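You operate a simulated robot arm through the tools that you are given. There is no shell and no other tool. Be economical: measure what you need, move in short steps, check, and stop when the job is done.

You are at the controls of a simulated two-armed robot. One attempt, no reset.

## Task
Wipe up the spill on the beige table with the grey cloth and put it back.

It is judged by the outcome, as a careful person would: the job done as asked, and still so three seconds after it is handed in. It fails if anything else is knocked over, pushed out of place, dropped, spilled or broken. Flat cloth is picked up by pressing the open fingertips on it (5 to 10 N) and closing them slowly along it; thin cloth reads only 2 to 8 mm in the jaws.

## Robot
Two 7-joint arms with two-finger parallel grippers on one trunk, on a base that drives. Base frame: it is fixed to the floor where the robot stands at the start and does not move with it; the origin is under the middle of the robot, x ahead of it, y to its left, z up. Readings come in mm, rad, newtons and seconds.
The left shoulder is at the start at [80, 131, 947], the right one opposite. With the tool pointing down near the work surface each hand reaches from about 400 to 860 mm from the robot's upright axis, wherever it stands, measured 20 degrees to its own side. Places, roughly: grey cloth [3000, 1750, 750]. Payload 1.57 kg a hand.
The tool frame of a hand sits at the grasp point between the pads (the TCP): z along the fingers, y along the line on which they close. The tips reach 30 mm beyond it. Largest opening 110 mm; finger width 24, thickness 12; the body of the gripper, 48 by 112 mm, starts 78 mm behind the TCP.
Orientation is told as [roll, pitch, yaw] about the base's x, y, z axes, in that order, counted from this pose: with the fingers straight down and closing along the base's y, the tool's x points along the base's -x, its y along +y and its z along -z.

## Interface
- The arms move only by the tool step_arm. It takes "left_deltas", "right_deltas" or both (then of equal length, played together; a hand with none holds still); each is a list of rows, each a list of 6 numbers: the shift along the tool's x, y, z in units of 150 mm (1.0 is 150 mm), then the turn, a rotation vector about the tool's x, y, z in units of 120 degrees (1.0 is 120 degrees). In form: [[dx, dy, dz, ax, ay, az], ...]. A call has 1 to 20 rows; each row is the pose to reach, as a shift and turn from the pose commanded when the call began, along the tool's axes at that moment. "left_hand" and "right_hand" are, for a hand that has rows, the gripper command, from -1 (fully open) to 1 (shut), values between in proportion, set as the call begins (left out, the last holds). A call with a number of a shift or a turn outside -1 to 1 is refused whole. Each row takes 0.2 s and may step no farther than 50 mm and 0.15 rad from the row before; otherwise, or with a gripper value out of range, the whole call is refused. Where a pose cannot be reached the arm comes as near as it can. A force on the tool above 40 N (or 10 N above the force at the start of the call, whichever is more), or a blocked arm, ends the call early, and 0.2 s more pass. The fingers move at their own pace (about 108 mm/s each) and stop on an object; they squeeze with about 33 N. The grip force told is the motor's: it shows also when the fingers shut on nothing. Time passes only in rows, and 0.2 s behind the last, so rows that repeat a pose let the fingers close. It gives the time, the measured TCP pose, the force on the tool (base axes), the opening and the grip force at its end, in the units of the frame above (readings bear some noise), with the torque about the TCP (base axes, N m) and any sound that the robot's microphone picked up.
- Cameras (640 x 400 px; columns grow to the right, rows downward): "scene" is now at [-52.4, 6.1, 1417.5]; the picture's right is [0.08, -1.00, 0.00], its down [-0.57, -0.05, -0.82] and it looks along [0.82, 0.07, -0.57] (base axes); focal length 280 px, centre (320, 200). "left" rides on the left gripper at [70, -16, -141] in its tool frame; the picture's right is [0.23, 0.97, 0.00], its down [-0.86, 0.20, -0.48] and it looks along [-0.47, 0.11, 0.88] (tool axes); focal length 222 px, centre (320, 200). "right" rides on the right gripper at [70, 16, -141] in its tool frame; the picture's right is [-0.23, 0.97, 0.00], its down [-0.85, -0.20, -0.48] and it looks along [-0.47, -0.11, 0.88] (tool axes); focal length 222 px, centre (320, 200). There is no depth. A picture from a camera that has moved, and an enlarged one, comes with that camera's place and axes in the base frame and with its lens.
- camera(camera): a new picture of that camera. It takes no simulated time.
- steer(legs): drives the robot by 1 to 6 legs, each [ahead, left, turn to the left] in mm, mm and rad, along the robot's own axes; the way and the turn of a leg run together, so that a leg with both is an arc; at most 1500 mm and 3.142 rad a leg. The arms and the cameras ride along, it lands a little off, and it stops where it bumps. It gives what a move gives.
- aim_head(pan, tilt): turns the head with the scene camera to pan (to the left, within 1.902 rad either way) and tilt (down, from -0.506 to 1.204), counted from straight ahead of the robot. It gives what a move gives.
- enlarge(camera, box): a new picture of the part [left, top, right, bottom] of that camera's present view, enlarged. It takes no simulated time.
- close_job(): hands the job in; it is judged then, once.

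Work in short steps. Places have to be worked out from the pictures, the camera data and where the tool is seen: move nearer, look again, correct. Check each grasp and each placing, and mend what went wrong. You have 135 turns and 106 pictures in all, those below and enlarged ones among them. Open the grippers and draw the arms clear of the work before you hand the job in, unless the task says otherwise; then end with one line.

The tools are called after "Emit:" by a JSON object that holds its "method" and its "body". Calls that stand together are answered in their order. step_arm: Moves the arms, as the interface text tells. Its arguments: {"type":"object","properties":{"left_deltas":{"type":"array"},"left_hand":{"type":"number"},"right_deltas":{"type":"array"},"right_hand":{"type":"number"}},"required":[]} The other tools are called the same way: steer (legs) drives the base; aim_head (pan, tilt) turns the head that bears the scene camera; camera (camera) takes a picture; enlarge (camera, box) takes an enlarged picture of a part of a camera's view; close_job () hands the job in.

At the start:

```text
time_s: 0.0
left_position: [612.4, 204.5, 930.9]
left_orientation: [0.001, 0.001, 0.0]
left_contact_force: [0.0, -0.2, 0.6]
left_ft_torque: [0.01, -0.04, -0.02]
left_finger_gap: 110.0
left_gripper_force: 0.0
right_position: [513.1, -217.0, 975.7]
right_orientation: [-0.001, -0.001, 0.001]
right_contact_force: [-0.4, -0.3, -0.1]
right_ft_torque: [-0.03, 0.02, 0.01]
right_finger_gap: 109.8
right_gripper_force: 0.1
robot x, y, heading: [-1.0, 0.2, -0.001]
head pan, tilt: [0.08, 0.613]
```

scene: 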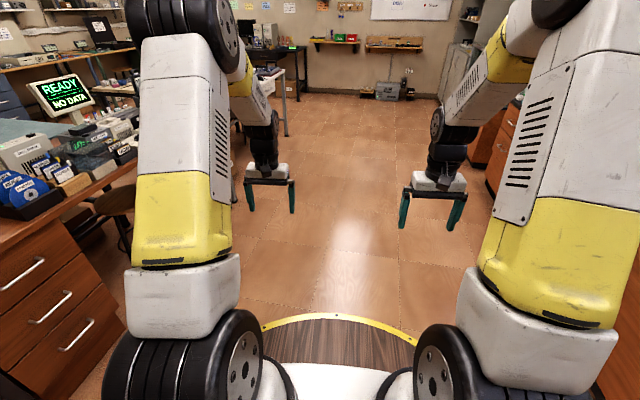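
right: 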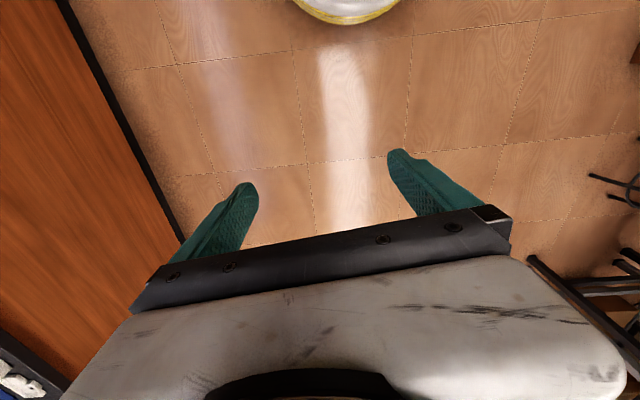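
left: 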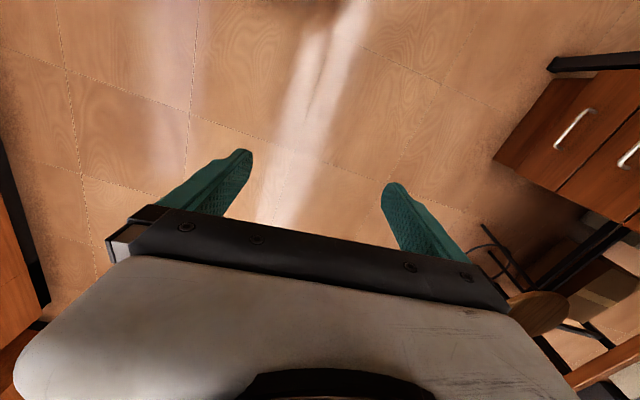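

The cloth is about 3.5 m ahead and to the left. I turn the head that way to see the room.

Emit:
{"method": "aim_head", "body": {"pan": 0.5, "tilt": 0.25}}

Emit:
{"method": "camera", "body": {"camera": "scene"}}

```text
time_s: 0.9
left_position: [611.7, 204.8, 931.2]
left_orientation: [0.0, 0.001, 0.001]
left_contact_force: [-0.5, 0.0, 0.1]
left_ft_torque: [0.0, 0.04, 0.0]
left_finger_gap: 109.8
left_gripper_force: 0.1
right_position: [514.5, -217.8, 976.3]
right_orientation: [0.0, -0.002, -0.001]
right_contact_force: [0.5, -0.3, 0.5]
right_ft_torque: [-0.01, 0.0, 0.0]
right_finger_gap: 110.2
right_gripper_force: 0.0
robot x, y, heading: [1.6, -0.8, 0.003]
head pan, tilt: [0.499, 0.25]
```

```text
102 pictures are left
camera scene: at [-58.2, 43.7, 1450.7], right [0.48, -0.88, 0.0], down [-0.22, -0.12, -0.97], along [0.85, 0.46, -0.25], focal length 280 px, centre (320, 200)
```

scene: 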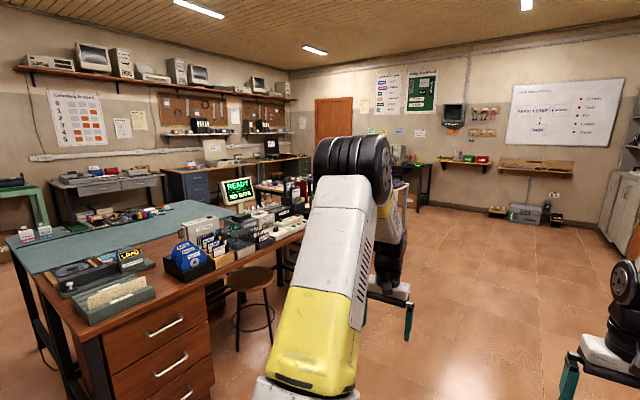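

The arm hides the spot where the cloth should be. The floor straight ahead looks clear, so I drive forward 1200 mm and look again.

Emit:
{"method": "steer", "body": {"legs": [[1200, 0, 0]]}}

Emit:
{"method": "aim_head", "body": {"pan": 0.75, "tilt": 0.3}}

Emit:
{"method": "camera", "body": {"camera": "scene"}}

```text
time_s: 6.9
left_position: [1786.2, 219.9, 931.2]
left_orientation: [0.0, 0.001, 0.012]
left_contact_force: [0.1, 0.3, 0.2]
left_ft_torque: [0.0, 0.01, -0.01]
left_finger_gap: 109.8
left_gripper_force: 0.1
right_position: [1694.5, -203.6, 976.0]
right_orientation: [-0.001, 0.0, 0.013]
right_contact_force: [0.5, -0.3, 0.1]
right_ft_torque: [-0.02, 0.01, -0.04]
right_finger_gap: 109.8
right_gripper_force: 0.1
robot x, y, heading: [1177.5, 7.5, 0.013]
head pan, tilt: [0.499, 0.25]
```

```text
time_s: 7.6
left_position: [1787.1, 220.9, 930.3]
left_orientation: [0.001, 0.001, 0.012]
left_contact_force: [-0.4, 0.2, 0.1]
left_ft_torque: [-0.02, 0.04, -0.01]
left_finger_gap: 110.1
left_gripper_force: 0.0
right_position: [1692.9, -202.8, 975.6]
right_orientation: [0.002, 0.001, 0.014]
right_contact_force: [0.2, -0.4, 0.7]
right_ft_torque: [0.01, -0.03, 0.02]
right_finger_gap: 110.1
right_gripper_force: 0.0
robot x, y, heading: [1180.1, 8.7, 0.011]
head pan, tilt: [0.75, 0.3]
```

```text
101 pictures are left
camera scene: at [1104.5, 69.1, 1446.0], right [0.69, -0.72, 0.0], down [-0.21, -0.2, -0.96], along [0.69, 0.66, -0.3], focal length 280 px, centre (320, 200)
```

scene: 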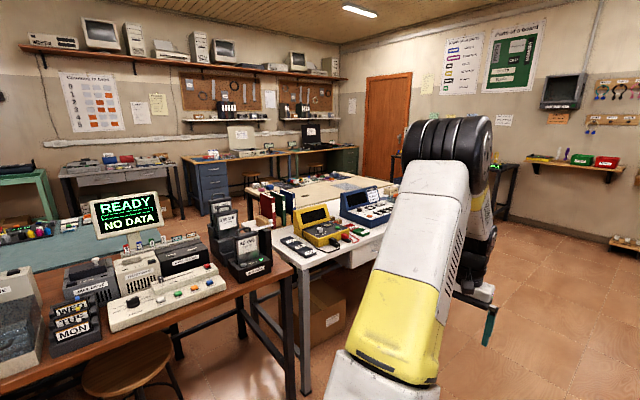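

A table with a beige top is near (330,190). I enlarge that part.

Emit:
{"method": "enlarge", "body": {"camera": "scene", "box": [240, 150, 410, 260]}}

```text
3.64 times, centred on (325, 205) of scene
camera zoom: at [1104.5, 69.1, 1446.0], right [0.69, -0.72, 0.0], down [-0.21, -0.2, -0.96], along [0.69, 0.66, -0.3], focal length 1016 px, centre (302, 182)
```

zoom: 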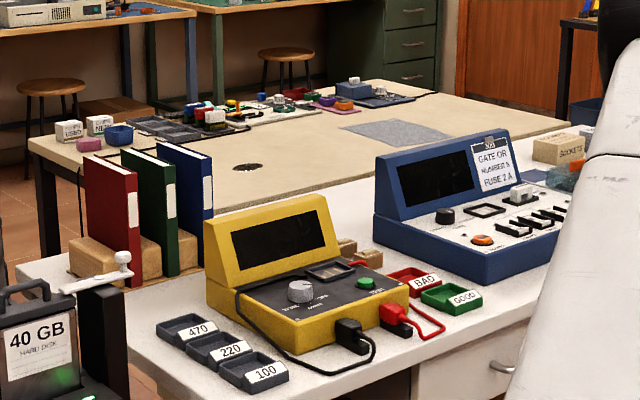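

The grey cloth lies flat on the beige table and a dark spill sits to its left. A white desk with instruments blocks the front side. I drive further ahead to see how the table can be approached.

Emit:
{"method": "steer", "body": {"legs": [[1500, -100, 0]]}}

Emit:
{"method": "aim_head", "body": {"pan": 1.5, "tilt": 0.4}}

Emit:
{"method": "camera", "body": {"camera": "scene"}}

```text
refused: leg 1 is longer than a leg can be; nothing moved
```

```text
time_s: 8.7
left_position: [1786.3, 219.9, 931.6]
left_orientation: [0.001, -0.001, 0.011]
left_contact_force: [-0.2, 0.3, 1.1]
left_ft_torque: [0.03, 0.02, 0.0]
left_finger_gap: 109.8
left_gripper_force: 0.0
right_position: [1693.4, -203.4, 975.5]
right_orientation: [0.0, 0.001, 0.012]
right_contact_force: [0.2, 0.1, 0.0]
right_ft_torque: [0.01, 0.0, 0.01]
right_finger_gap: 109.8
right_gripper_force: 0.0
robot x, y, heading: [1177.2, 6.6, 0.011]
head pan, tilt: [1.499, 0.4]
```

```text
99 pictures are left
camera scene: at [1042.5, 97.1, 1436.8], right [1.0, -0.06, 0.0], down [-0.02, -0.39, -0.92], along [0.06, 0.92, -0.39], focal length 280 px, centre (320, 200)
```

scene: 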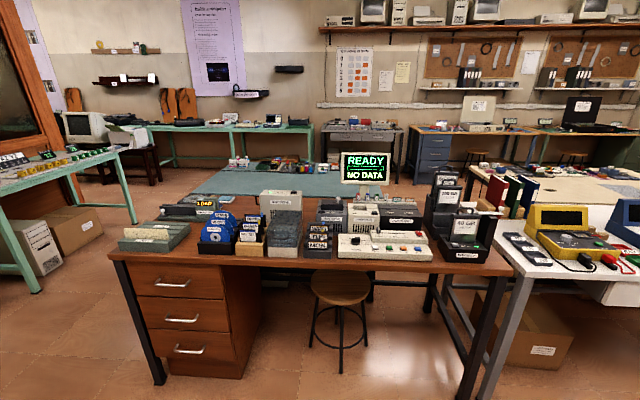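

The leg was too long and was refused. The brown table takes up the left side here. I repeat the drive with a slightly shorter leg.

Emit:
{"method": "steer", "body": {"legs": [[1450, -100, 0]]}}

Emit:
{"method": "camera", "body": {"camera": "scene"}}

```text
time_s: 16.0
left_position: [3259.3, 118.3, 929.6]
left_orientation: [0.0, -0.001, -0.005]
left_contact_force: [-0.1, -0.3, -1.0]
left_ft_torque: [-0.03, 0.0, -0.03]
left_finger_gap: 110.1
left_gripper_force: 0.1
right_position: [3159.4, -305.8, 975.6]
right_orientation: [0.0, 0.001, -0.003]
right_contact_force: [0.0, -1.0, -0.1]
right_ft_torque: [-0.01, -0.02, -0.01]
right_finger_gap: 110.0
right_gripper_force: 0.1
robot x, y, heading: [2645.7, -85.8, -0.006]
head pan, tilt: [1.499, 0.4]
```

```text
98 pictures are left
camera scene: at [2513.4, 5.9, 1436.8], right [1.0, -0.07, 0.0], down [-0.03, -0.39, -0.92], along [0.07, 0.92, -0.39], focal length 280 px, centre (320, 200)
```

scene: 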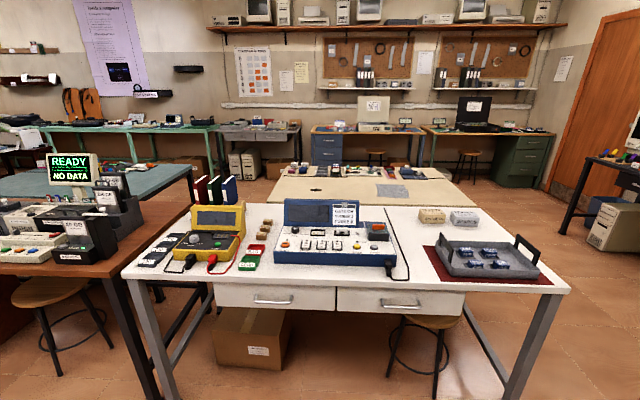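

From here I place the cloth at about (3140, 1750) and the spill at about (2620, 1845). The beige table spans roughly x 2150–3550 and y 1380–2050. The aisle behind it looks wide, so I go round its right end, stopping first at about x 4200, facing +y.

Emit:
{"method": "steer", "body": {"legs": [[1450, 0, 0], [150, 0, 0], [0, 0, 1.57]]}}

Emit:
{"method": "aim_head", "body": {"pan": 0.3, "tilt": 0.35}}

Emit:
{"method": "camera", "body": {"camera": "scene"}}

```text
time_s: 28.0
left_position: [4019.7, 514.1, 930.8]
left_orientation: [0.0, 0.0, 1.589]
left_contact_force: [-0.8, -0.3, -0.3]
left_ft_torque: [0.03, 0.0, 0.02]
left_finger_gap: 109.9
left_gripper_force: 0.0
right_position: [4442.9, 424.5, 976.4]
right_orientation: [-0.001, 0.0, 1.587]
right_contact_force: [0.4, 1.1, -0.1]
right_ft_torque: [-0.01, -0.01, 0.05]
right_finger_gap: 110.1
right_gripper_force: 0.0
robot x, y, heading: [4235.3, -94.8, 1.586]
head pan, tilt: [1.499, 0.4]
```

```text
time_s: 29.4
left_position: [4018.3, 515.5, 931.2]
left_orientation: [0.002, 0.002, 1.59]
left_contact_force: [0.7, 0.7, 0.8]
left_ft_torque: [-0.04, -0.01, 0.01]
left_finger_gap: 109.8
left_gripper_force: 0.2
right_position: [4443.5, 425.1, 975.8]
right_orientation: [0.0, 0.001, 1.589]
right_contact_force: [0.4, 0.9, 0.4]
right_ft_torque: [0.03, 0.01, 0.02]
right_finger_gap: 109.8
right_gripper_force: 0.1
robot x, y, heading: [4236.4, -97.2, 1.589]
head pan, tilt: [0.3, 0.351]
```

```text
97 pictures are left
camera scene: at [4207.6, -145.4, 1441.3], right [0.95, 0.31, 0.0], down [0.11, -0.33, -0.94], along [-0.29, 0.89, -0.34], focal length 280 px, centre (320, 200)
```

scene: 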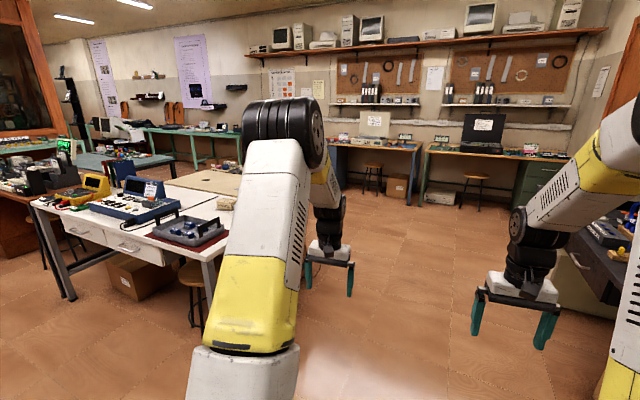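

The aisle ahead is clear, about 3.5 m wide up to the back benches. I drive up to y≈2650 and turn to face −x.

Emit:
{"method": "steer", "body": {"legs": [[1400, 0, 0], [1350, 0, 0], [0, 0, 1.57]]}}

Emit:
{"method": "aim_head", "body": {"pan": 0.5, "tilt": 0.45}}

Emit:
{"method": "camera", "body": {"camera": "scene"}}

```text
time_s: 46.6
left_position: [3565.1, 2423.4, 930.3]
left_orientation: [0.001, -0.002, -3.11]
left_contact_force: [-1.0, -0.5, -0.3]
left_ft_torque: [0.01, 0.0, 0.01]
left_finger_gap: 109.8
left_gripper_force: 0.0
right_position: [3648.4, 2848.3, 975.8]
right_orientation: [0.001, 0.0, -3.109]
right_contact_force: [-0.5, 0.0, -0.2]
right_ft_torque: [0.0, 0.03, 0.0]
right_finger_gap: 110.2
right_gripper_force: 0.1
robot x, y, heading: [4169.1, 2649.4, -3.108]
head pan, tilt: [0.3, 0.351]
```

```text
time_s: 47.3
left_position: [3564.8, 2421.5, 929.7]
left_orientation: [0.001, 0.0, -3.111]
left_contact_force: [-0.1, -0.3, 0.4]
left_ft_torque: [0.01, -0.01, 0.02]
left_finger_gap: 109.7
left_gripper_force: 0.1
right_position: [3648.4, 2847.7, 977.1]
right_orientation: [0.0, -0.001, -3.109]
right_contact_force: [0.1, 0.0, -0.1]
right_ft_torque: [0.01, 0.01, 0.0]
right_finger_gap: 109.9
right_gripper_force: 0.0
robot x, y, heading: [4166.6, 2650.8, -3.109]
head pan, tilt: [0.499, 0.45]
```

```text
96 pictures are left
camera scene: at [4228.8, 2604.0, 1432.1], right [-0.51, 0.86, 0.0], down [0.38, 0.22, -0.9], along [-0.78, -0.46, -0.44], focal length 280 px, centre (320, 200)
```

scene: 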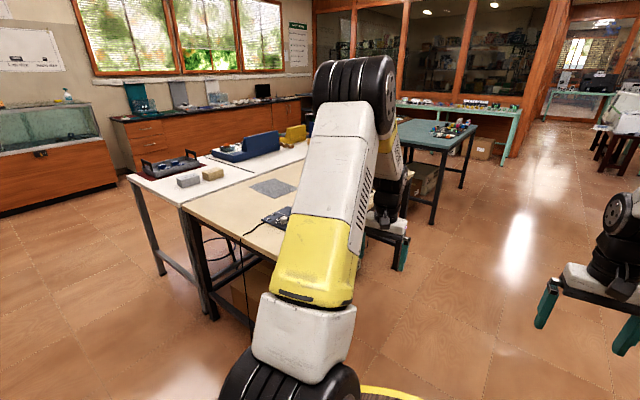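

Combining the views, the cloth is near (3090, 1620) on a top at z≈800, and the spill near (2600, 1680). I drive to x≈2870 behind the table and turn to face −y, keeping some distance from the edge.

Emit:
{"method": "steer", "body": {"legs": [[1300, 0, 0], [0, 0, 1.54]]}}

Emit:
{"method": "aim_head", "body": {"pan": 0.0, "tilt": 0.6}}

Emit:
{"method": "camera", "body": {"camera": "scene"}}

```text
time_s: 57.5
left_position: [3093.4, 2000.7, 930.6]
left_orientation: [-0.001, 0.0, -1.583]
left_contact_force: [-0.5, -0.2, 0.4]
left_ft_torque: [0.01, -0.04, 0.04]
left_finger_gap: 109.9
left_gripper_force: 0.0
right_position: [2670.3, 2104.8, 975.5]
right_orientation: [0.0, 0.002, -1.582]
right_contact_force: [0.1, 0.4, 0.5]
right_ft_torque: [-0.04, 0.01, -0.01]
right_finger_gap: 109.8
right_gripper_force: 0.1
robot x, y, heading: [2896.0, 2615.3, -1.579]
head pan, tilt: [0.499, 0.45]
```

```text
time_s: 58.4
left_position: [3091.4, 2000.4, 931.5]
left_orientation: [0.0, -0.002, -1.582]
left_contact_force: [0.6, 0.4, -0.4]
left_ft_torque: [-0.02, 0.0, 0.01]
left_finger_gap: 110.0
left_gripper_force: 0.1
right_position: [2670.9, 2104.5, 975.5]
right_orientation: [0.0, -0.001, -1.584]
right_contact_force: [0.4, -0.7, 0.6]
right_ft_torque: [0.05, 0.01, 0.03]
right_finger_gap: 109.9
right_gripper_force: 0.0
robot x, y, heading: [2899.3, 2617.6, -1.585]
head pan, tilt: [0.0, 0.6]
```

```text
95 pictures are left
camera scene: at [2895.3, 2665.4, 1418.6], right [-1.0, 0.01, 0.0], down [0.01, 0.56, -0.83], along [-0.01, -0.83, -0.56], focal length 280 px, centre (320, 200)
```

scene: 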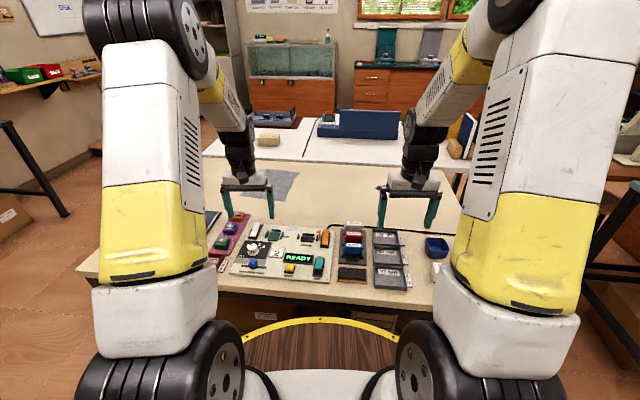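

I have a good view from the back side: the table's back edge is about y≈2190, with components along it. I take wrist pictures to locate the cloth and the spill better.

Emit:
{"method": "camera", "body": {"camera": "left"}}

Emit:
{"method": "camera", "body": {"camera": "right"}}

Emit:
{"method": "enlarge", "body": {"camera": "scene", "box": [180, 140, 480, 327]}}

```text
94 pictures are left
camera left: at [3076.9, 2071.4, 1072.5], right [0.98, 0.21, 0.0], down [0.19, -0.86, 0.48], along [0.1, -0.47, -0.88], focal length 222 px, centre (320, 200)
```

left: 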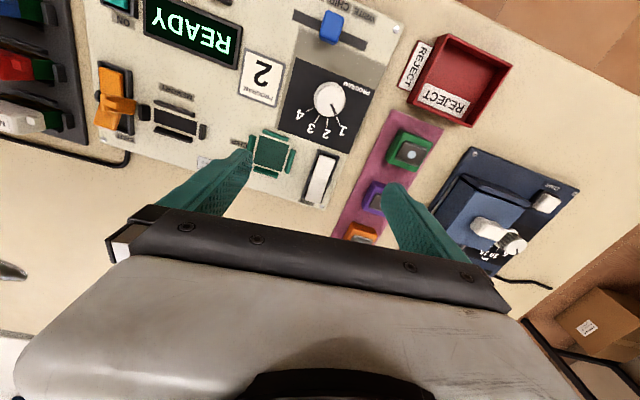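

```text
93 pictures are left
camera right: at [2689.2, 2174.9, 1118.4], right [0.97, -0.24, 0.0], down [-0.21, -0.85, 0.48], along [-0.12, -0.46, -0.88], focal length 222 px, centre (320, 200)
```

right: 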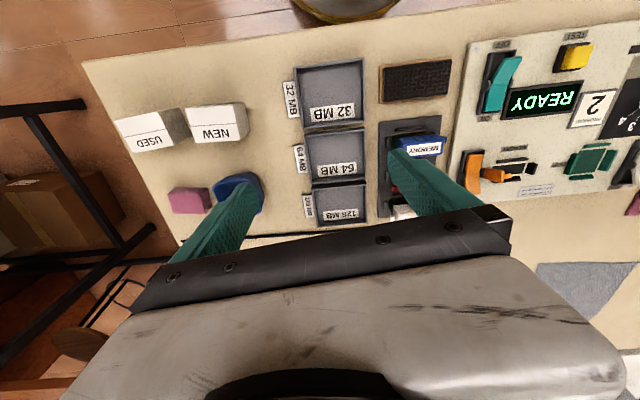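

```text
2.13 times, centred on (330, 234) of scene
camera zoom: at [2895.3, 2665.4, 1418.6], right [-1.0, 0.01, 0.0], down [0.01, 0.56, -0.83], along [-0.01, -0.83, -0.56], focal length 596 px, centre (299, 128)
```

zoom: 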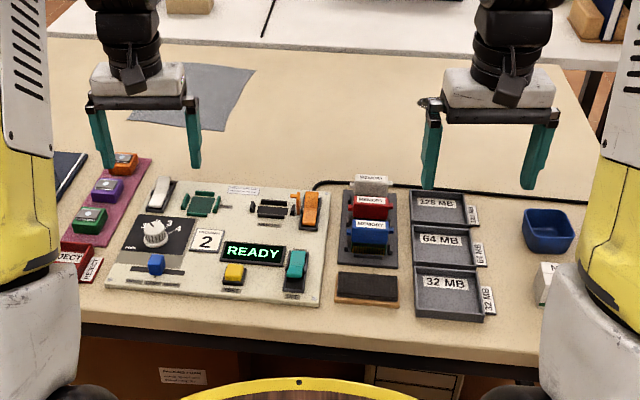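

I judge the tabletop at z≈808, with its left edge at x≈2400 and back edge at y≈2220. The spill is at about (2615, 1658), too deep to reach from here, but it is only ~215 mm from the left edge. I look right to check the space at that end.

Emit:
{"method": "aim_head", "body": {"pan": -1.25, "tilt": 0.5}}

Emit:
{"method": "camera", "body": {"camera": "scene"}}

```text
time_s: 59.8
left_position: [3091.8, 2001.1, 930.7]
left_orientation: [0.0, -0.002, -1.584]
left_contact_force: [0.3, -0.4, -0.2]
left_ft_torque: [-0.02, -0.02, -0.01]
left_finger_gap: 110.3
left_gripper_force: 0.0
right_position: [2670.2, 2104.9, 976.1]
right_orientation: [-0.001, 0.001, -1.583]
right_contact_force: [0.5, -0.2, -0.2]
right_ft_torque: [-0.05, 0.01, 0.0]
right_finger_gap: 110.3
right_gripper_force: 0.0
robot x, y, heading: [2897.8, 2613.5, -1.583]
head pan, tilt: [-1.25, 0.499]
```

```text
91 pictures are left
camera scene: at [2809.7, 2726.1, 1427.6], right [-0.3, 0.95, 0.0], down [0.46, 0.15, -0.88], along [-0.84, -0.27, -0.48], focal length 280 px, centre (320, 200)
```

scene: 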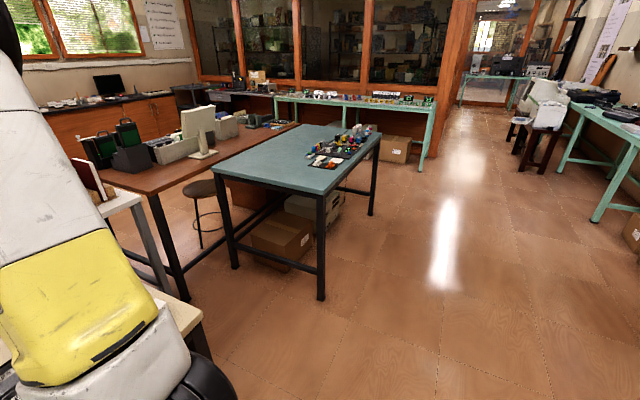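

The gap to the green table is about 830 mm wide, roughly the robot's own width, so I'd rather not enter it. I'll test how far the right hand reaches with the tool tilted forward, staying high above the table. This also gives its wrist camera a view of the spill.

Emit:
{"method": "step_arm", "body": {"right_deltas": [[-0.2, 0, 0, 0, -0.06, 0], [-0.4, 0, 0, 0, -0.12, 0], [-0.6, 0, 0, 0, -0.18, 0], [-0.8, 0, 0, 0, -0.24, 0], [-1.0, 0, 0, 0, -0.3, 0]]}}

Emit:
{"method": "camera", "body": {"camera": "right"}}

```text
time_s: 61.0
left_position: [3093.9, 2000.2, 930.7]
left_orientation: [0.0, 0.001, -1.583]
left_contact_force: [0.1, 0.6, -0.7]
left_ft_torque: [-0.01, 0.02, 0.01]
left_finger_gap: 109.8
left_gripper_force: 0.1
right_position: [2667.9, 1956.4, 975.5]
right_orientation: [0.0, -0.63, -1.582]
right_contact_force: [0.4, 1.2, 0.6]
right_ft_torque: [-0.02, -0.01, 0.0]
right_finger_gap: 110.1
right_gripper_force: 0.1
robot x, y, heading: [2897.9, 2613.0, -1.58]
head pan, tilt: [-1.25, 0.499]
```

```text
90 pictures are left
camera right: at [2686.8, 2096.4, 1049.6], right [0.97, -0.2, 0.13], down [-0.2, -0.41, 0.89], along [-0.12, -0.89, -0.43], focal length 222 px, centre (320, 200)
```

right: 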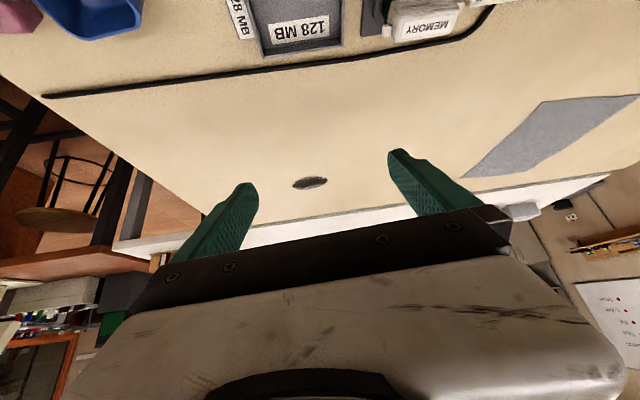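

There is a dark ellipse at (310,183) that might be a spill or a cable hole. I enlarge it.

Emit:
{"method": "enlarge", "body": {"camera": "right", "box": [240, 120, 400, 220]}}

```text
4.00 times, centred on (320, 170) of right
camera zoom: at [2686.8, 2096.4, 1049.6], right [0.97, -0.2, 0.13], down [-0.2, -0.41, 0.89], along [-0.12, -0.89, -0.43], focal length 888 px, centre (320, 320)
```

zoom: 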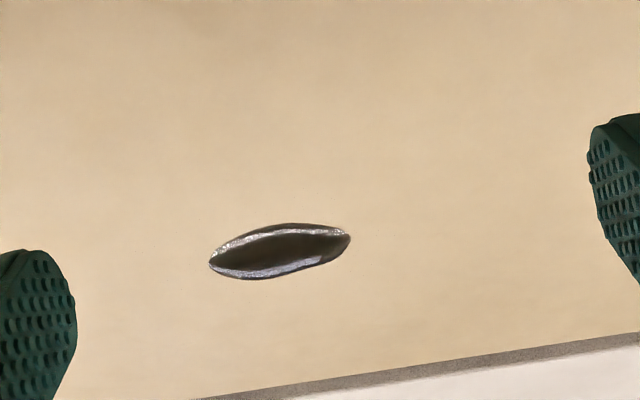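

The ellipse is a glossy puddle about 75 mm wide at about (2616, 1685), z≈808. I test the reach further forward, still high.

Emit:
{"method": "step_arm", "body": {"right_deltas": [[-0.2, 0, 0.145, 0, 0, 0], [-0.4, 0, 0.29, 0, 0, 0], [-0.6, 0, 0.435, 0, 0, 0], [-0.8, 0, 0.58, 0, 0, 0]]}}

Emit:
{"method": "step_arm", "body": {"right_deltas": [[-0.2, 0, 0.145, 0, 0, 0], [-0.4, 0, 0.29, 0, 0, 0], [-0.6, 0, 0.435, 0, 0, 0]]}}

Emit:
{"method": "aim_head", "body": {"pan": 0.0, "tilt": 0.7}}

Emit:
{"method": "camera", "body": {"camera": "scene"}}

```text
time_s: 62.0
left_position: [3092.8, 2001.2, 931.0]
left_orientation: [-0.001, -0.001, -1.584]
left_contact_force: [-0.1, 1.1, 0.7]
left_ft_torque: [-0.01, -0.01, 0.03]
left_finger_gap: 109.8
left_gripper_force: 0.2
right_position: [2668.4, 1807.0, 977.3]
right_orientation: [0.0, -0.63, -1.586]
right_contact_force: [0.2, 0.6, 0.5]
right_ft_torque: [0.0, -0.01, -0.02]
right_finger_gap: 110.1
right_gripper_force: 0.1
robot x, y, heading: [2896.3, 2614.5, -1.582]
head pan, tilt: [-1.25, 0.499]
```

```text
time_s: 62.8
left_position: [3093.0, 2001.7, 931.8]
left_orientation: [0.0, 0.0, -1.582]
left_contact_force: [0.0, 0.6, 0.3]
left_ft_torque: [0.01, -0.01, 0.02]
left_finger_gap: 110.1
left_gripper_force: 0.1
right_position: [2665.7, 1694.8, 975.6]
right_orientation: [0.001, -0.628, -1.585]
right_contact_force: [1.0, 0.2, -0.4]
right_ft_torque: [-0.01, -0.02, 0.03]
right_finger_gap: 109.9
right_gripper_force: 0.0
robot x, y, heading: [2895.9, 2616.5, -1.587]
head pan, tilt: [-1.25, 0.499]
```

```text
time_s: 64.3
left_position: [3092.8, 1999.6, 931.0]
left_orientation: [0.0, 0.0, -1.584]
left_contact_force: [-0.1, 0.0, 0.4]
left_ft_torque: [0.03, 0.0, 0.01]
left_finger_gap: 109.9
left_gripper_force: 0.1
right_position: [2664.3, 1696.1, 974.9]
right_orientation: [0.0, -0.628, -1.584]
right_contact_force: [-0.6, -1.1, -0.2]
right_ft_torque: [0.02, -0.01, -0.01]
right_finger_gap: 110.0
right_gripper_force: 0.1
robot x, y, heading: [2895.4, 2614.9, -1.579]
head pan, tilt: [0.0, 0.7]
```

```text
88 pictures are left
camera scene: at [2895.3, 2668.7, 1409.9], right [-1.0, 0.01, 0.0], down [0.01, 0.64, -0.76], along [-0.01, -0.76, -0.64], focal length 280 px, centre (320, 200)
```

scene: 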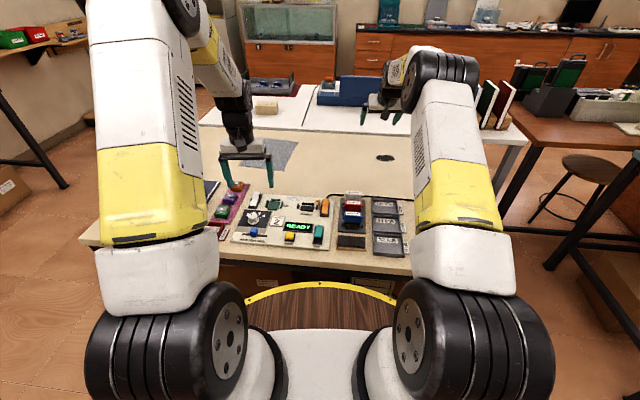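

The right hand reached y=1695 at z 975 with 36° of tilt. I now test whether it also reaches there low down, lowering 100 mm to stay above the surface.

Emit:
{"method": "step_arm", "body": {"right_deltas": [[0.131, 0, 0.18, 0, 0, 0], [0.262, 0, 0.36, 0, 0, 0], [0.393, 0, 0.54, 0, 0, 0]]}}

Emit:
{"method": "step_arm", "body": {"right_deltas": [[-0.2, 0, 0.145, 0, 0, 0], [-0.4, 0, 0.29, 0, 0, 0]]}}

```text
time_s: 65.1
left_position: [3092.9, 2000.5, 929.9]
left_orientation: [0.0, -0.001, -1.583]
left_contact_force: [0.4, 0.3, 0.4]
left_ft_torque: [0.04, 0.01, 0.02]
left_finger_gap: 110.0
left_gripper_force: 0.1
right_position: [2665.0, 1695.5, 875.7]
right_orientation: [-0.002, -0.63, -1.584]
right_contact_force: [0.2, 0.6, -0.3]
right_ft_torque: [0.01, -0.03, 0.0]
right_finger_gap: 110.0
right_gripper_force: 0.0
robot x, y, heading: [2897.1, 2612.3, -1.585]
head pan, tilt: [0.0, 0.7]
```

```text
time_s: 65.7
left_position: [3092.8, 2000.8, 931.4]
left_orientation: [0.001, 0.001, -1.583]
left_contact_force: [-1.0, -0.3, 0.2]
left_ft_torque: [0.0, 0.02, 0.01]
left_finger_gap: 110.0
left_gripper_force: 0.1
right_position: [2664.2, 1653.9, 873.8]
right_orientation: [-0.001, -0.625, -1.583]
right_contact_force: [-0.1, -0.2, -0.5]
right_ft_torque: [-0.03, 0.03, 0.01]
right_finger_gap: 109.7
right_gripper_force: 0.0
right hand out of reach, approached as far as the arm can: row 2
robot x, y, heading: [2893.9, 2615.5, -1.585]
head pan, tilt: [0.0, 0.7]
```

The limit is y≈1654 at 36° of tilt, which is just enough for the spill, so everything can be done from this side. I raise and retract the right hand, and move the left hand forward with a tilt toward the cloth's near edge.

Emit:
{"method": "step_arm", "body": {"right_deltas": [[-0.1, 0, -0.2, 0, 0, 0], [-0.2, 0, -0.4, 0, 0, 0], [-0.3, 0, -0.55, 0, 0, 0]]}}

Emit:
{"method": "step_arm", "body": {"right_deltas": [[0.2, 0, -0.145, 0, 0, 0], [0.4, 0, -0.29, 0, 0, 0], [0.6, 0, -0.435, 0, 0, 0], [0.8, 0, -0.58, 0, 0, 0], [1.0, 0, -0.725, 0, 0, 0]], "left_deltas": [[-0.2, 0, 0, 0, -0.045, 0], [-0.4, 0, 0, 0, -0.09, 0], [-0.6, 0, 0, 0, -0.135, 0], [-0.8, 0, 0, 0, -0.18, 0], [-1.0, 0, 0, 0, -0.225, 0]]}}

Emit:
{"method": "camera", "body": {"camera": "left"}}

Emit:
{"method": "camera", "body": {"camera": "scene"}}

```text
time_s: 66.5
left_position: [3091.8, 2002.2, 931.5]
left_orientation: [0.001, 0.001, -1.583]
left_contact_force: [-0.8, -0.3, -0.1]
left_ft_torque: [-0.01, -0.01, 0.01]
left_finger_gap: 109.9
left_gripper_force: 0.0
right_position: [2667.3, 1668.9, 969.9]
right_orientation: [0.0, -0.628, -1.584]
right_contact_force: [0.3, 0.5, 0.2]
right_ft_torque: [-0.02, -0.01, -0.03]
right_finger_gap: 110.1
right_gripper_force: 0.0
robot x, y, heading: [2897.4, 2613.2, -1.58]
head pan, tilt: [0.0, 0.7]
```

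```text
time_s: 67.7
left_position: [3092.7, 1850.4, 931.1]
left_orientation: [-0.001, -0.473, -1.583]
left_contact_force: [-0.4, 0.0, 0.5]
left_ft_torque: [0.01, 0.03, 0.0]
left_finger_gap: 109.9
left_gripper_force: 0.0
right_position: [2668.3, 1853.2, 970.8]
right_orientation: [0.002, -0.629, -1.583]
right_contact_force: [-0.2, 0.3, 0.0]
right_ft_torque: [0.01, 0.02, 0.0]
right_finger_gap: 109.9
right_gripper_force: 0.0
robot x, y, heading: [2896.0, 2618.5, -1.581]
head pan, tilt: [0.0, 0.7]
```

```text
87 pictures are left
camera left: at [3076.3, 1977.6, 1025.4], right [0.98, 0.19, -0.1], down [0.19, -0.55, 0.82], along [0.1, -0.82, -0.57], focal length 222 px, centre (320, 200)
```

left: 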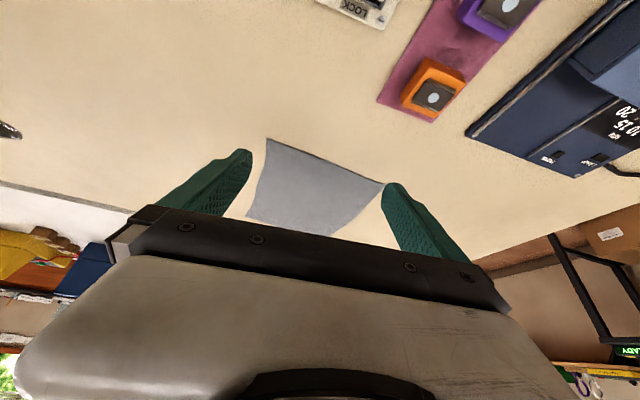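

```text
86 pictures are left
camera scene: at [2895.3, 2668.6, 1409.9], right [-1.0, 0.01, 0.0], down [0.01, 0.64, -0.76], along [-0.01, -0.76, -0.64], focal length 280 px, centre (320, 200)
```

scene: 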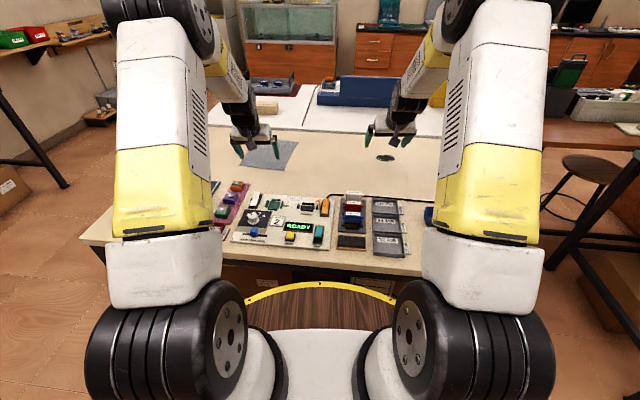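

The cloth is about 180 x 220 mm. Its near corners are at (3025, 1775) and (3197, 1740), and it extends to y≈1525. I bring the left hand above its near edge at about (3106, 1742), z≈870, and narrow the opening to 50 mm.

Emit:
{"method": "step_arm", "body": {"left_deltas": [[-0.114, 0.022, 0.172, 0, 0, 0], [-0.228, 0.044, 0.345, 0, 0, 0], [-0.341, 0.065, 0.517, 0, 0, 0], [-0.455, 0.087, 0.69, 0, 0, 0]], "left_hand": 0.1}}

Emit:
{"method": "camera", "body": {"camera": "left"}}

Emit:
{"method": "enlarge", "body": {"camera": "scene", "box": [200, 110, 360, 210]}}

```text
time_s: 68.7
left_position: [3104.5, 1741.3, 868.1]
left_orientation: [-0.001, -0.47, -1.583]
left_contact_force: [-0.1, 0.7, 0.6]
left_ft_torque: [-0.02, 0.03, 0.01]
left_finger_gap: 49.5
left_gripper_force: 0.0
right_position: [2668.8, 1853.3, 970.5]
right_orientation: [0.0, -0.628, -1.583]
right_contact_force: [0.5, -0.7, -0.2]
right_ft_torque: [-0.06, -0.01, 0.01]
right_finger_gap: 109.9
right_gripper_force: 0.1
robot x, y, heading: [2894.2, 2612.4, -1.584]
head pan, tilt: [0.0, 0.7]
```

```text
85 pictures are left
camera left: at [3088.9, 1869.3, 962.9], right [0.98, 0.19, -0.1], down [0.19, -0.55, 0.81], along [0.1, -0.82, -0.57], focal length 222 px, centre (320, 200)
```

left: 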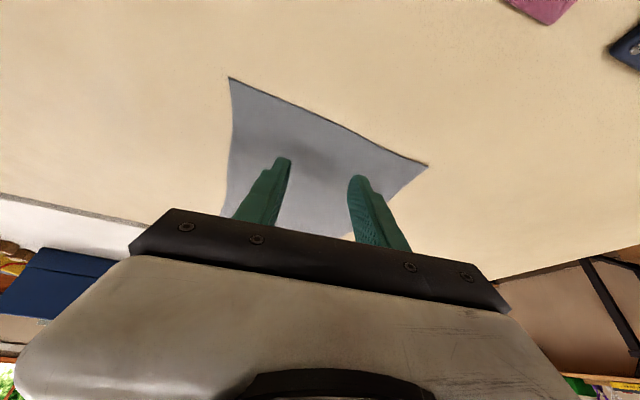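

```text
4.00 times, centred on (280, 160) of scene
camera zoom: at [2895.3, 2669.1, 1409.9], right [-1.0, 0.01, 0.0], down [0.01, 0.64, -0.76], along [-0.01, -0.76, -0.64], focal length 1118 px, centre (480, 360)
```

zoom: 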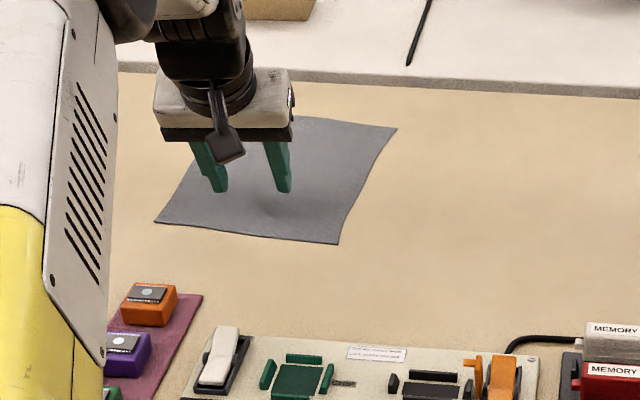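

The tips hover about 30 mm inside the near edge, centred on the cloth. I lower in small steps, watching the force.

Emit:
{"method": "step_arm", "body": {"left_deltas": [[0.035, 0, 0.068, 0, 0, 0], [0.07, 0, 0.136, 0, 0, 0]]}}

Emit:
{"method": "step_arm", "body": {"left_deltas": [[0.006, 0, 0.012, 0, 0, 0], [0.012, 0, 0.024, 0, 0, 0]]}}

```text
time_s: 69.3
left_position: [3103.3, 1743.1, 845.6]
left_orientation: [0.0, -0.471, -1.584]
left_contact_force: [-0.2, 0.3, 0.3]
left_ft_torque: [0.0, -0.01, -0.01]
left_finger_gap: 49.6
left_gripper_force: 0.1
right_position: [2670.3, 1852.4, 970.3]
right_orientation: [0.0, -0.628, -1.583]
right_contact_force: [0.2, 0.4, -0.1]
right_ft_torque: [0.01, 0.01, 0.0]
right_finger_gap: 109.8
right_gripper_force: 0.0
robot x, y, heading: [2895.5, 2617.8, -1.586]
head pan, tilt: [0.0, 0.7]
```

```text
time_s: 69.9
left_position: [3103.0, 1743.0, 841.4]
left_orientation: [0.002, -0.472, -1.583]
left_contact_force: [-0.2, 0.2, 0.5]
left_ft_torque: [-0.04, -0.03, -0.01]
left_finger_gap: 49.4
left_gripper_force: 0.1
right_position: [2669.7, 1852.3, 970.9]
right_orientation: [0.0, -0.628, -1.581]
right_contact_force: [1.1, 0.3, -0.6]
right_ft_torque: [0.0, 0.02, 0.01]
right_finger_gap: 109.9
right_gripper_force: 0.1
robot x, y, heading: [2895.7, 2615.0, -1.583]
head pan, tilt: [0.0, 0.7]
```

There is no contact yet at z 841. I continue down 4 mm at a time.

Emit:
{"method": "step_arm", "body": {"left_deltas": [[0.006, 0, 0.012, 0, 0, 0], [0.012, 0, 0.024, 0, 0, 0]]}}

Emit:
{"method": "step_arm", "body": {"left_deltas": [[0.006, 0, 0.012, 0, 0, 0]]}}

```text
time_s: 70.5
left_position: [3102.7, 1744.1, 838.4]
left_orientation: [0.0, -0.471, -1.583]
left_contact_force: [0.2, 0.2, 0.6]
left_ft_torque: [-0.01, 0.01, -0.01]
left_finger_gap: 49.3
left_gripper_force: 0.1
right_position: [2670.2, 1851.4, 969.7]
right_orientation: [0.001, -0.628, -1.581]
right_contact_force: [0.0, -0.5, -0.2]
right_ft_torque: [0.02, 0.0, -0.04]
right_finger_gap: 110.0
right_gripper_force: 0.1
robot x, y, heading: [2893.6, 2616.1, -1.581]
head pan, tilt: [0.0, 0.7]
```

```text
time_s: 70.9
left_position: [3101.5, 1743.1, 837.2]
left_orientation: [-0.001, -0.471, -1.583]
left_contact_force: [0.8, 0.0, -0.5]
left_ft_torque: [0.0, -0.01, -0.01]
left_finger_gap: 49.5
left_gripper_force: 0.0
right_position: [2669.5, 1850.9, 970.7]
right_orientation: [-0.001, -0.628, -1.582]
right_contact_force: [-0.3, 0.6, 0.2]
right_ft_torque: [0.04, 0.0, -0.03]
right_finger_gap: 109.9
right_gripper_force: 0.0
robot x, y, heading: [2894.8, 2616.6, -1.579]
head pan, tilt: [0.0, 0.7]
```

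Still no force. I go down in 3 mm rows; a jump in force will show when the tips touch.

Emit:
{"method": "step_arm", "body": {"left_deltas": [[0.009, 0, 0.018, 0, 0, 0], [0.018, 0, 0.036, 0, 0, 0]]}}

Emit:
{"method": "enlarge", "body": {"camera": "left", "box": [200, 80, 440, 230]}}

```text
time_s: 71.5
left_position: [3102.4, 1741.5, 834.0]
left_orientation: [0.0, -0.475, -1.583]
left_contact_force: [-1.8, 2.0, 11.1]
left_ft_torque: [0.04, -0.19, 0.01]
left_finger_gap: 49.5
left_gripper_force: 0.2
right_position: [2670.3, 1852.0, 970.2]
right_orientation: [0.001, -0.628, -1.582]
right_contact_force: [0.1, 0.2, 0.3]
right_ft_torque: [-0.01, -0.01, -0.01]
right_finger_gap: 109.9
right_gripper_force: 0.1
robot x, y, heading: [2894.2, 2613.3, -1.584]
head pan, tilt: [0.0, 0.7]
```

```text
2.67 times, centred on (320, 155) of left
camera zoom: at [3087.4, 1869.5, 927.3], right [0.98, 0.19, -0.1], down [0.19, -0.54, 0.82], along [0.1, -0.82, -0.57], focal length 592 px, centre (320, 320)
```

zoom: 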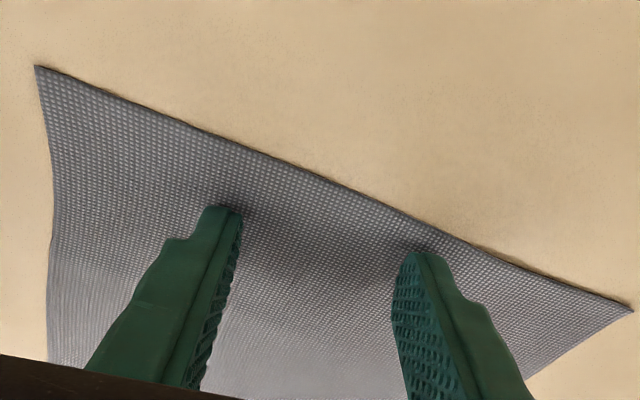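

The tips touched with 11 N at z 834. I ease off about 1 mm and close the fingers in stages.

Emit:
{"method": "step_arm", "body": {"left_deltas": [[-0.002, 0, -0.005, 0, 0, 0]], "left_hand": 0.3}}

Emit:
{"method": "step_arm", "body": {"left_deltas": [[0, 0, 0, 0, 0, 0]], "left_hand": 0.5}}

Emit:
{"method": "step_arm", "body": {"left_deltas": [[0, 0, 0, 0, 0, 0]], "left_hand": 0.65}}

Emit:
{"method": "step_arm", "body": {"left_deltas": [[0, 0, 0, 0, 0, 0]], "left_hand": 0.8}}

Emit:
{"method": "step_arm", "body": {"left_deltas": [[0, 0, 0, 0, 0, 0], [0, 0, 0, 0, 0, 0]], "left_hand": 1.0}}

Emit:
{"method": "enlarge", "body": {"camera": "left", "box": [200, 80, 440, 230]}}

```text
time_s: 71.9
left_position: [3101.4, 1741.8, 833.8]
left_orientation: [0.0, -0.474, -1.582]
left_contact_force: [-1.2, -1.7, 13.5]
left_ft_torque: [-0.12, -0.12, -0.03]
left_finger_gap: 36.8
left_gripper_force: 0.1
right_position: [2668.4, 1853.8, 971.2]
right_orientation: [0.0, -0.629, -1.583]
right_contact_force: [-0.1, 0.6, 0.2]
right_ft_torque: [-0.01, -0.01, 0.02]
right_finger_gap: 109.7
right_gripper_force: 0.1
robot x, y, heading: [2895.3, 2615.8, -1.585]
head pan, tilt: [0.0, 0.7]
```

```text
time_s: 72.3
left_position: [3101.2, 1741.8, 833.5]
left_orientation: [0.0, -0.477, -1.582]
left_contact_force: [-1.7, -0.4, 17.0]
left_ft_torque: [-0.05, -0.06, -0.01]
left_finger_gap: 25.6
left_gripper_force: 0.1
right_position: [2669.5, 1852.2, 971.0]
right_orientation: [0.001, -0.628, -1.583]
right_contact_force: [0.4, 0.4, -0.4]
right_ft_torque: [0.01, 0.01, 0.01]
right_finger_gap: 110.2
right_gripper_force: 0.1
robot x, y, heading: [2894.2, 2610.3, -1.586]
head pan, tilt: [0.0, 0.7]
```

```text
time_s: 72.7
left_position: [3101.7, 1742.3, 832.5]
left_orientation: [0.0, -0.475, -1.582]
left_contact_force: [-1.6, -0.7, 20.2]
left_ft_torque: [-0.05, -0.06, 0.01]
left_finger_gap: 16.5
left_gripper_force: 0.1
right_position: [2669.3, 1853.1, 970.8]
right_orientation: [0.001, -0.627, -1.583]
right_contact_force: [-0.1, -0.2, 0.3]
right_ft_torque: [-0.03, 0.01, -0.01]
right_finger_gap: 109.9
right_gripper_force: 0.1
robot x, y, heading: [2895.1, 2612.5, -1.582]
head pan, tilt: [0.0, 0.7]
```

```text
time_s: 73.1
left_position: [3103.0, 1743.0, 833.0]
left_orientation: [0.001, -0.474, -1.582]
left_contact_force: [2.3, -0.9, 21.5]
left_ft_torque: [-0.1, -0.09, 0.01]
left_finger_gap: 11.5
left_gripper_force: 0.5
right_position: [2670.0, 1852.6, 970.5]
right_orientation: [0.001, -0.631, -1.583]
right_contact_force: [1.0, -0.6, -0.9]
right_ft_torque: [0.0, 0.0, 0.0]
right_finger_gap: 109.9
right_gripper_force: 0.1
robot x, y, heading: [2896.9, 2614.5, -1.583]
head pan, tilt: [0.0, 0.7]
```

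```text
time_s: 73.7
left_position: [3102.3, 1742.8, 833.3]
left_orientation: [-0.001, -0.473, -1.585]
left_contact_force: [2.0, -0.3, 24.2]
left_ft_torque: [-0.1, -0.06, -0.02]
left_finger_gap: 2.2
left_gripper_force: 24.1
right_position: [2670.4, 1852.4, 970.9]
right_orientation: [0.0, -0.63, -1.583]
right_contact_force: [-0.3, 0.6, 0.2]
right_ft_torque: [-0.02, 0.01, 0.03]
right_finger_gap: 110.0
right_gripper_force: 0.1
robot x, y, heading: [2892.2, 2614.7, -1.583]
head pan, tilt: [0.0, 0.7]
```

```text
2.67 times, centred on (320, 155) of left
camera zoom: at [3087.4, 1870.0, 927.4], right [0.98, 0.19, -0.1], down [0.19, -0.55, 0.82], along [0.1, -0.82, -0.57], focal length 592 px, centre (320, 320)
```

zoom: 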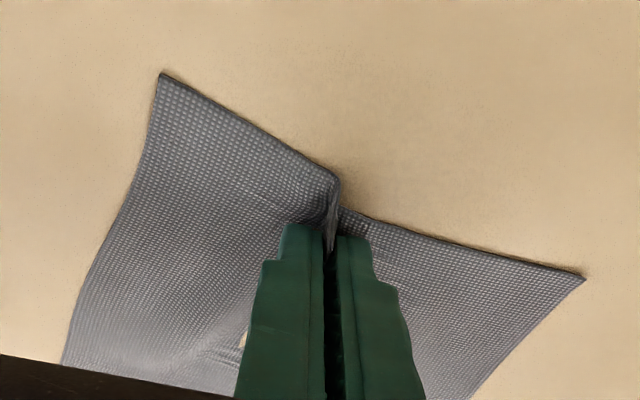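

A fold is pinched, with a 2.2 mm gap and 24 N of grip. I lift straight up and check.

Emit:
{"method": "step_arm", "body": {"left_deltas": [[-0.07, 0, -0.14, 0, 0, 0], [-0.15, 0, -0.29, 0, 0, 0], [-0.25, 0, -0.49, 0, 0, 0], [-0.35, 0, -0.69, 0, 0, 0], [-0.456, 0, -0.89, 0, 0, 0]]}}

Emit:
{"method": "camera", "body": {"camera": "scene"}}

```text
time_s: 74.9
left_position: [3100.7, 1743.6, 981.6]
left_orientation: [0.0, -0.47, -1.584]
left_contact_force: [0.4, -0.5, -0.1]
left_ft_torque: [-0.02, -0.03, 0.0]
left_finger_gap: 2.1
left_gripper_force: 23.7
right_position: [2669.5, 1851.6, 970.6]
right_orientation: [-0.001, -0.629, -1.581]
right_contact_force: [-0.7, 0.4, -0.5]
right_ft_torque: [0.06, -0.03, -0.01]
right_finger_gap: 110.0
right_gripper_force: 0.0
robot x, y, heading: [2892.5, 2616.5, -1.58]
head pan, tilt: [0.0, 0.7]
```

```text
81 pictures are left
camera scene: at [2895.4, 2668.5, 1409.9], right [-1.0, 0.01, 0.0], down [0.01, 0.64, -0.76], along [-0.01, -0.76, -0.64], focal length 280 px, centre (320, 200)
```

scene: 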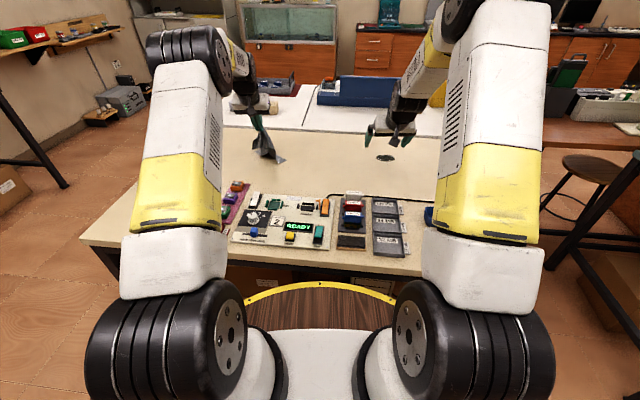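

The cloth is held and hangs freely. Before strafing I lift 60 mm more and look down to judge the clearance between the base rim and the table edge.

Emit:
{"method": "step_arm", "body": {"left_deltas": [[-0.09, 0, -0.178, 0, 0, 0], [-0.18, 0, -0.356, 0, 0, 0]]}}

Emit:
{"method": "aim_head", "body": {"pan": -0.3, "tilt": 1.15}}

Emit:
{"method": "camera", "body": {"camera": "scene"}}

```text
time_s: 75.5
left_position: [3100.2, 1743.0, 1040.8]
left_orientation: [-0.001, -0.471, -1.583]
left_contact_force: [0.0, 0.0, -0.4]
left_ft_torque: [0.01, 0.03, -0.02]
left_finger_gap: 2.2
left_gripper_force: 23.3
right_position: [2669.0, 1852.3, 970.2]
right_orientation: [-0.001, -0.628, -1.584]
right_contact_force: [-0.5, -0.9, 0.1]
right_ft_torque: [0.0, 0.02, 0.0]
right_finger_gap: 110.1
right_gripper_force: 0.1
robot x, y, heading: [2893.3, 2613.3, -1.584]
head pan, tilt: [0.0, 0.7]
```

```text
time_s: 76.4
left_position: [3101.1, 1742.3, 1040.8]
left_orientation: [0.0, -0.471, -1.584]
left_contact_force: [-0.7, 0.2, 0.8]
left_ft_torque: [0.0, -0.01, 0.0]
left_finger_gap: 2.2
left_gripper_force: 23.6
right_position: [2669.0, 1852.2, 970.4]
right_orientation: [0.0, -0.628, -1.581]
right_contact_force: [0.1, -1.0, 0.6]
right_ft_torque: [-0.01, 0.01, 0.03]
right_finger_gap: 110.0
right_gripper_force: 0.0
robot x, y, heading: [2895.2, 2616.0, -1.58]
head pan, tilt: [-0.3, 1.15]
```

```text
80 pictures are left
camera scene: at [2878.1, 2696.9, 1376.9], right [-0.95, 0.31, 0.0], down [0.28, 0.87, -0.41], along [-0.13, -0.39, -0.91], focal length 280 px, centre (320, 200)
```

scene: 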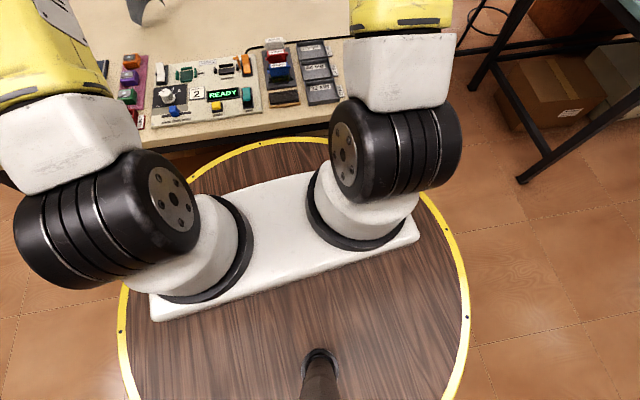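

The base rim is only about 10 mm or so from the table edge, so I back off 60 mm, strafe right 485 mm, then come forward 50 mm.

Emit:
{"method": "steer", "body": {"legs": [[-60, 0, 0], [0, -485, 0]]}}

Emit:
{"method": "aim_head", "body": {"pan": 0.0, "tilt": 0.75}}

Emit:
{"method": "camera", "body": {"camera": "scene"}}

```text
time_s: 79.8
left_position: [2607.0, 1809.0, 1041.2]
left_orientation: [0.0, -0.471, -1.593]
left_contact_force: [0.5, 0.3, -0.5]
left_ft_torque: [-0.01, -0.01, 0.0]
left_finger_gap: 2.1
left_gripper_force: 23.9
right_position: [2176.6, 1922.1, 971.4]
right_orientation: [0.0, -0.629, -1.591]
right_contact_force: [-0.4, -0.4, 0.3]
right_ft_torque: [-0.01, 0.0, 0.03]
right_finger_gap: 109.9
right_gripper_force: 0.1
robot x, y, heading: [2407.2, 2682.9, -1.59]
head pan, tilt: [-0.3, 1.15]
```

```text
time_s: 80.7
left_position: [2607.1, 1808.5, 1040.2]
left_orientation: [0.0, -0.472, -1.592]
left_contact_force: [-0.9, -0.5, 0.0]
left_ft_torque: [0.01, 0.0, 0.02]
left_finger_gap: 2.0
left_gripper_force: 23.7
right_position: [2175.6, 1921.6, 970.8]
right_orientation: [0.0, -0.628, -1.589]
right_contact_force: [-0.8, 0.8, 0.0]
right_ft_torque: [-0.02, 0.01, 0.03]
right_finger_gap: 109.9
right_gripper_force: 0.0
robot x, y, heading: [2409.0, 2683.6, -1.588]
head pan, tilt: [0.0, 0.75]
```

```text
79 pictures are left
camera scene: at [2406.5, 2739.0, 1405.6], right [-1.0, 0.02, 0.0], down [0.01, 0.68, -0.73], along [-0.01, -0.73, -0.68], focal length 280 px, centre (320, 200)
```

scene: 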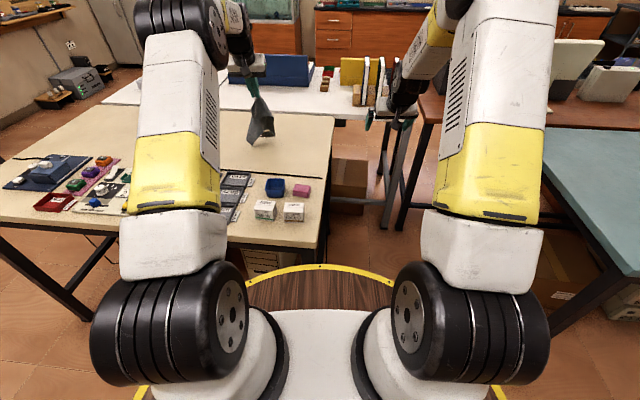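

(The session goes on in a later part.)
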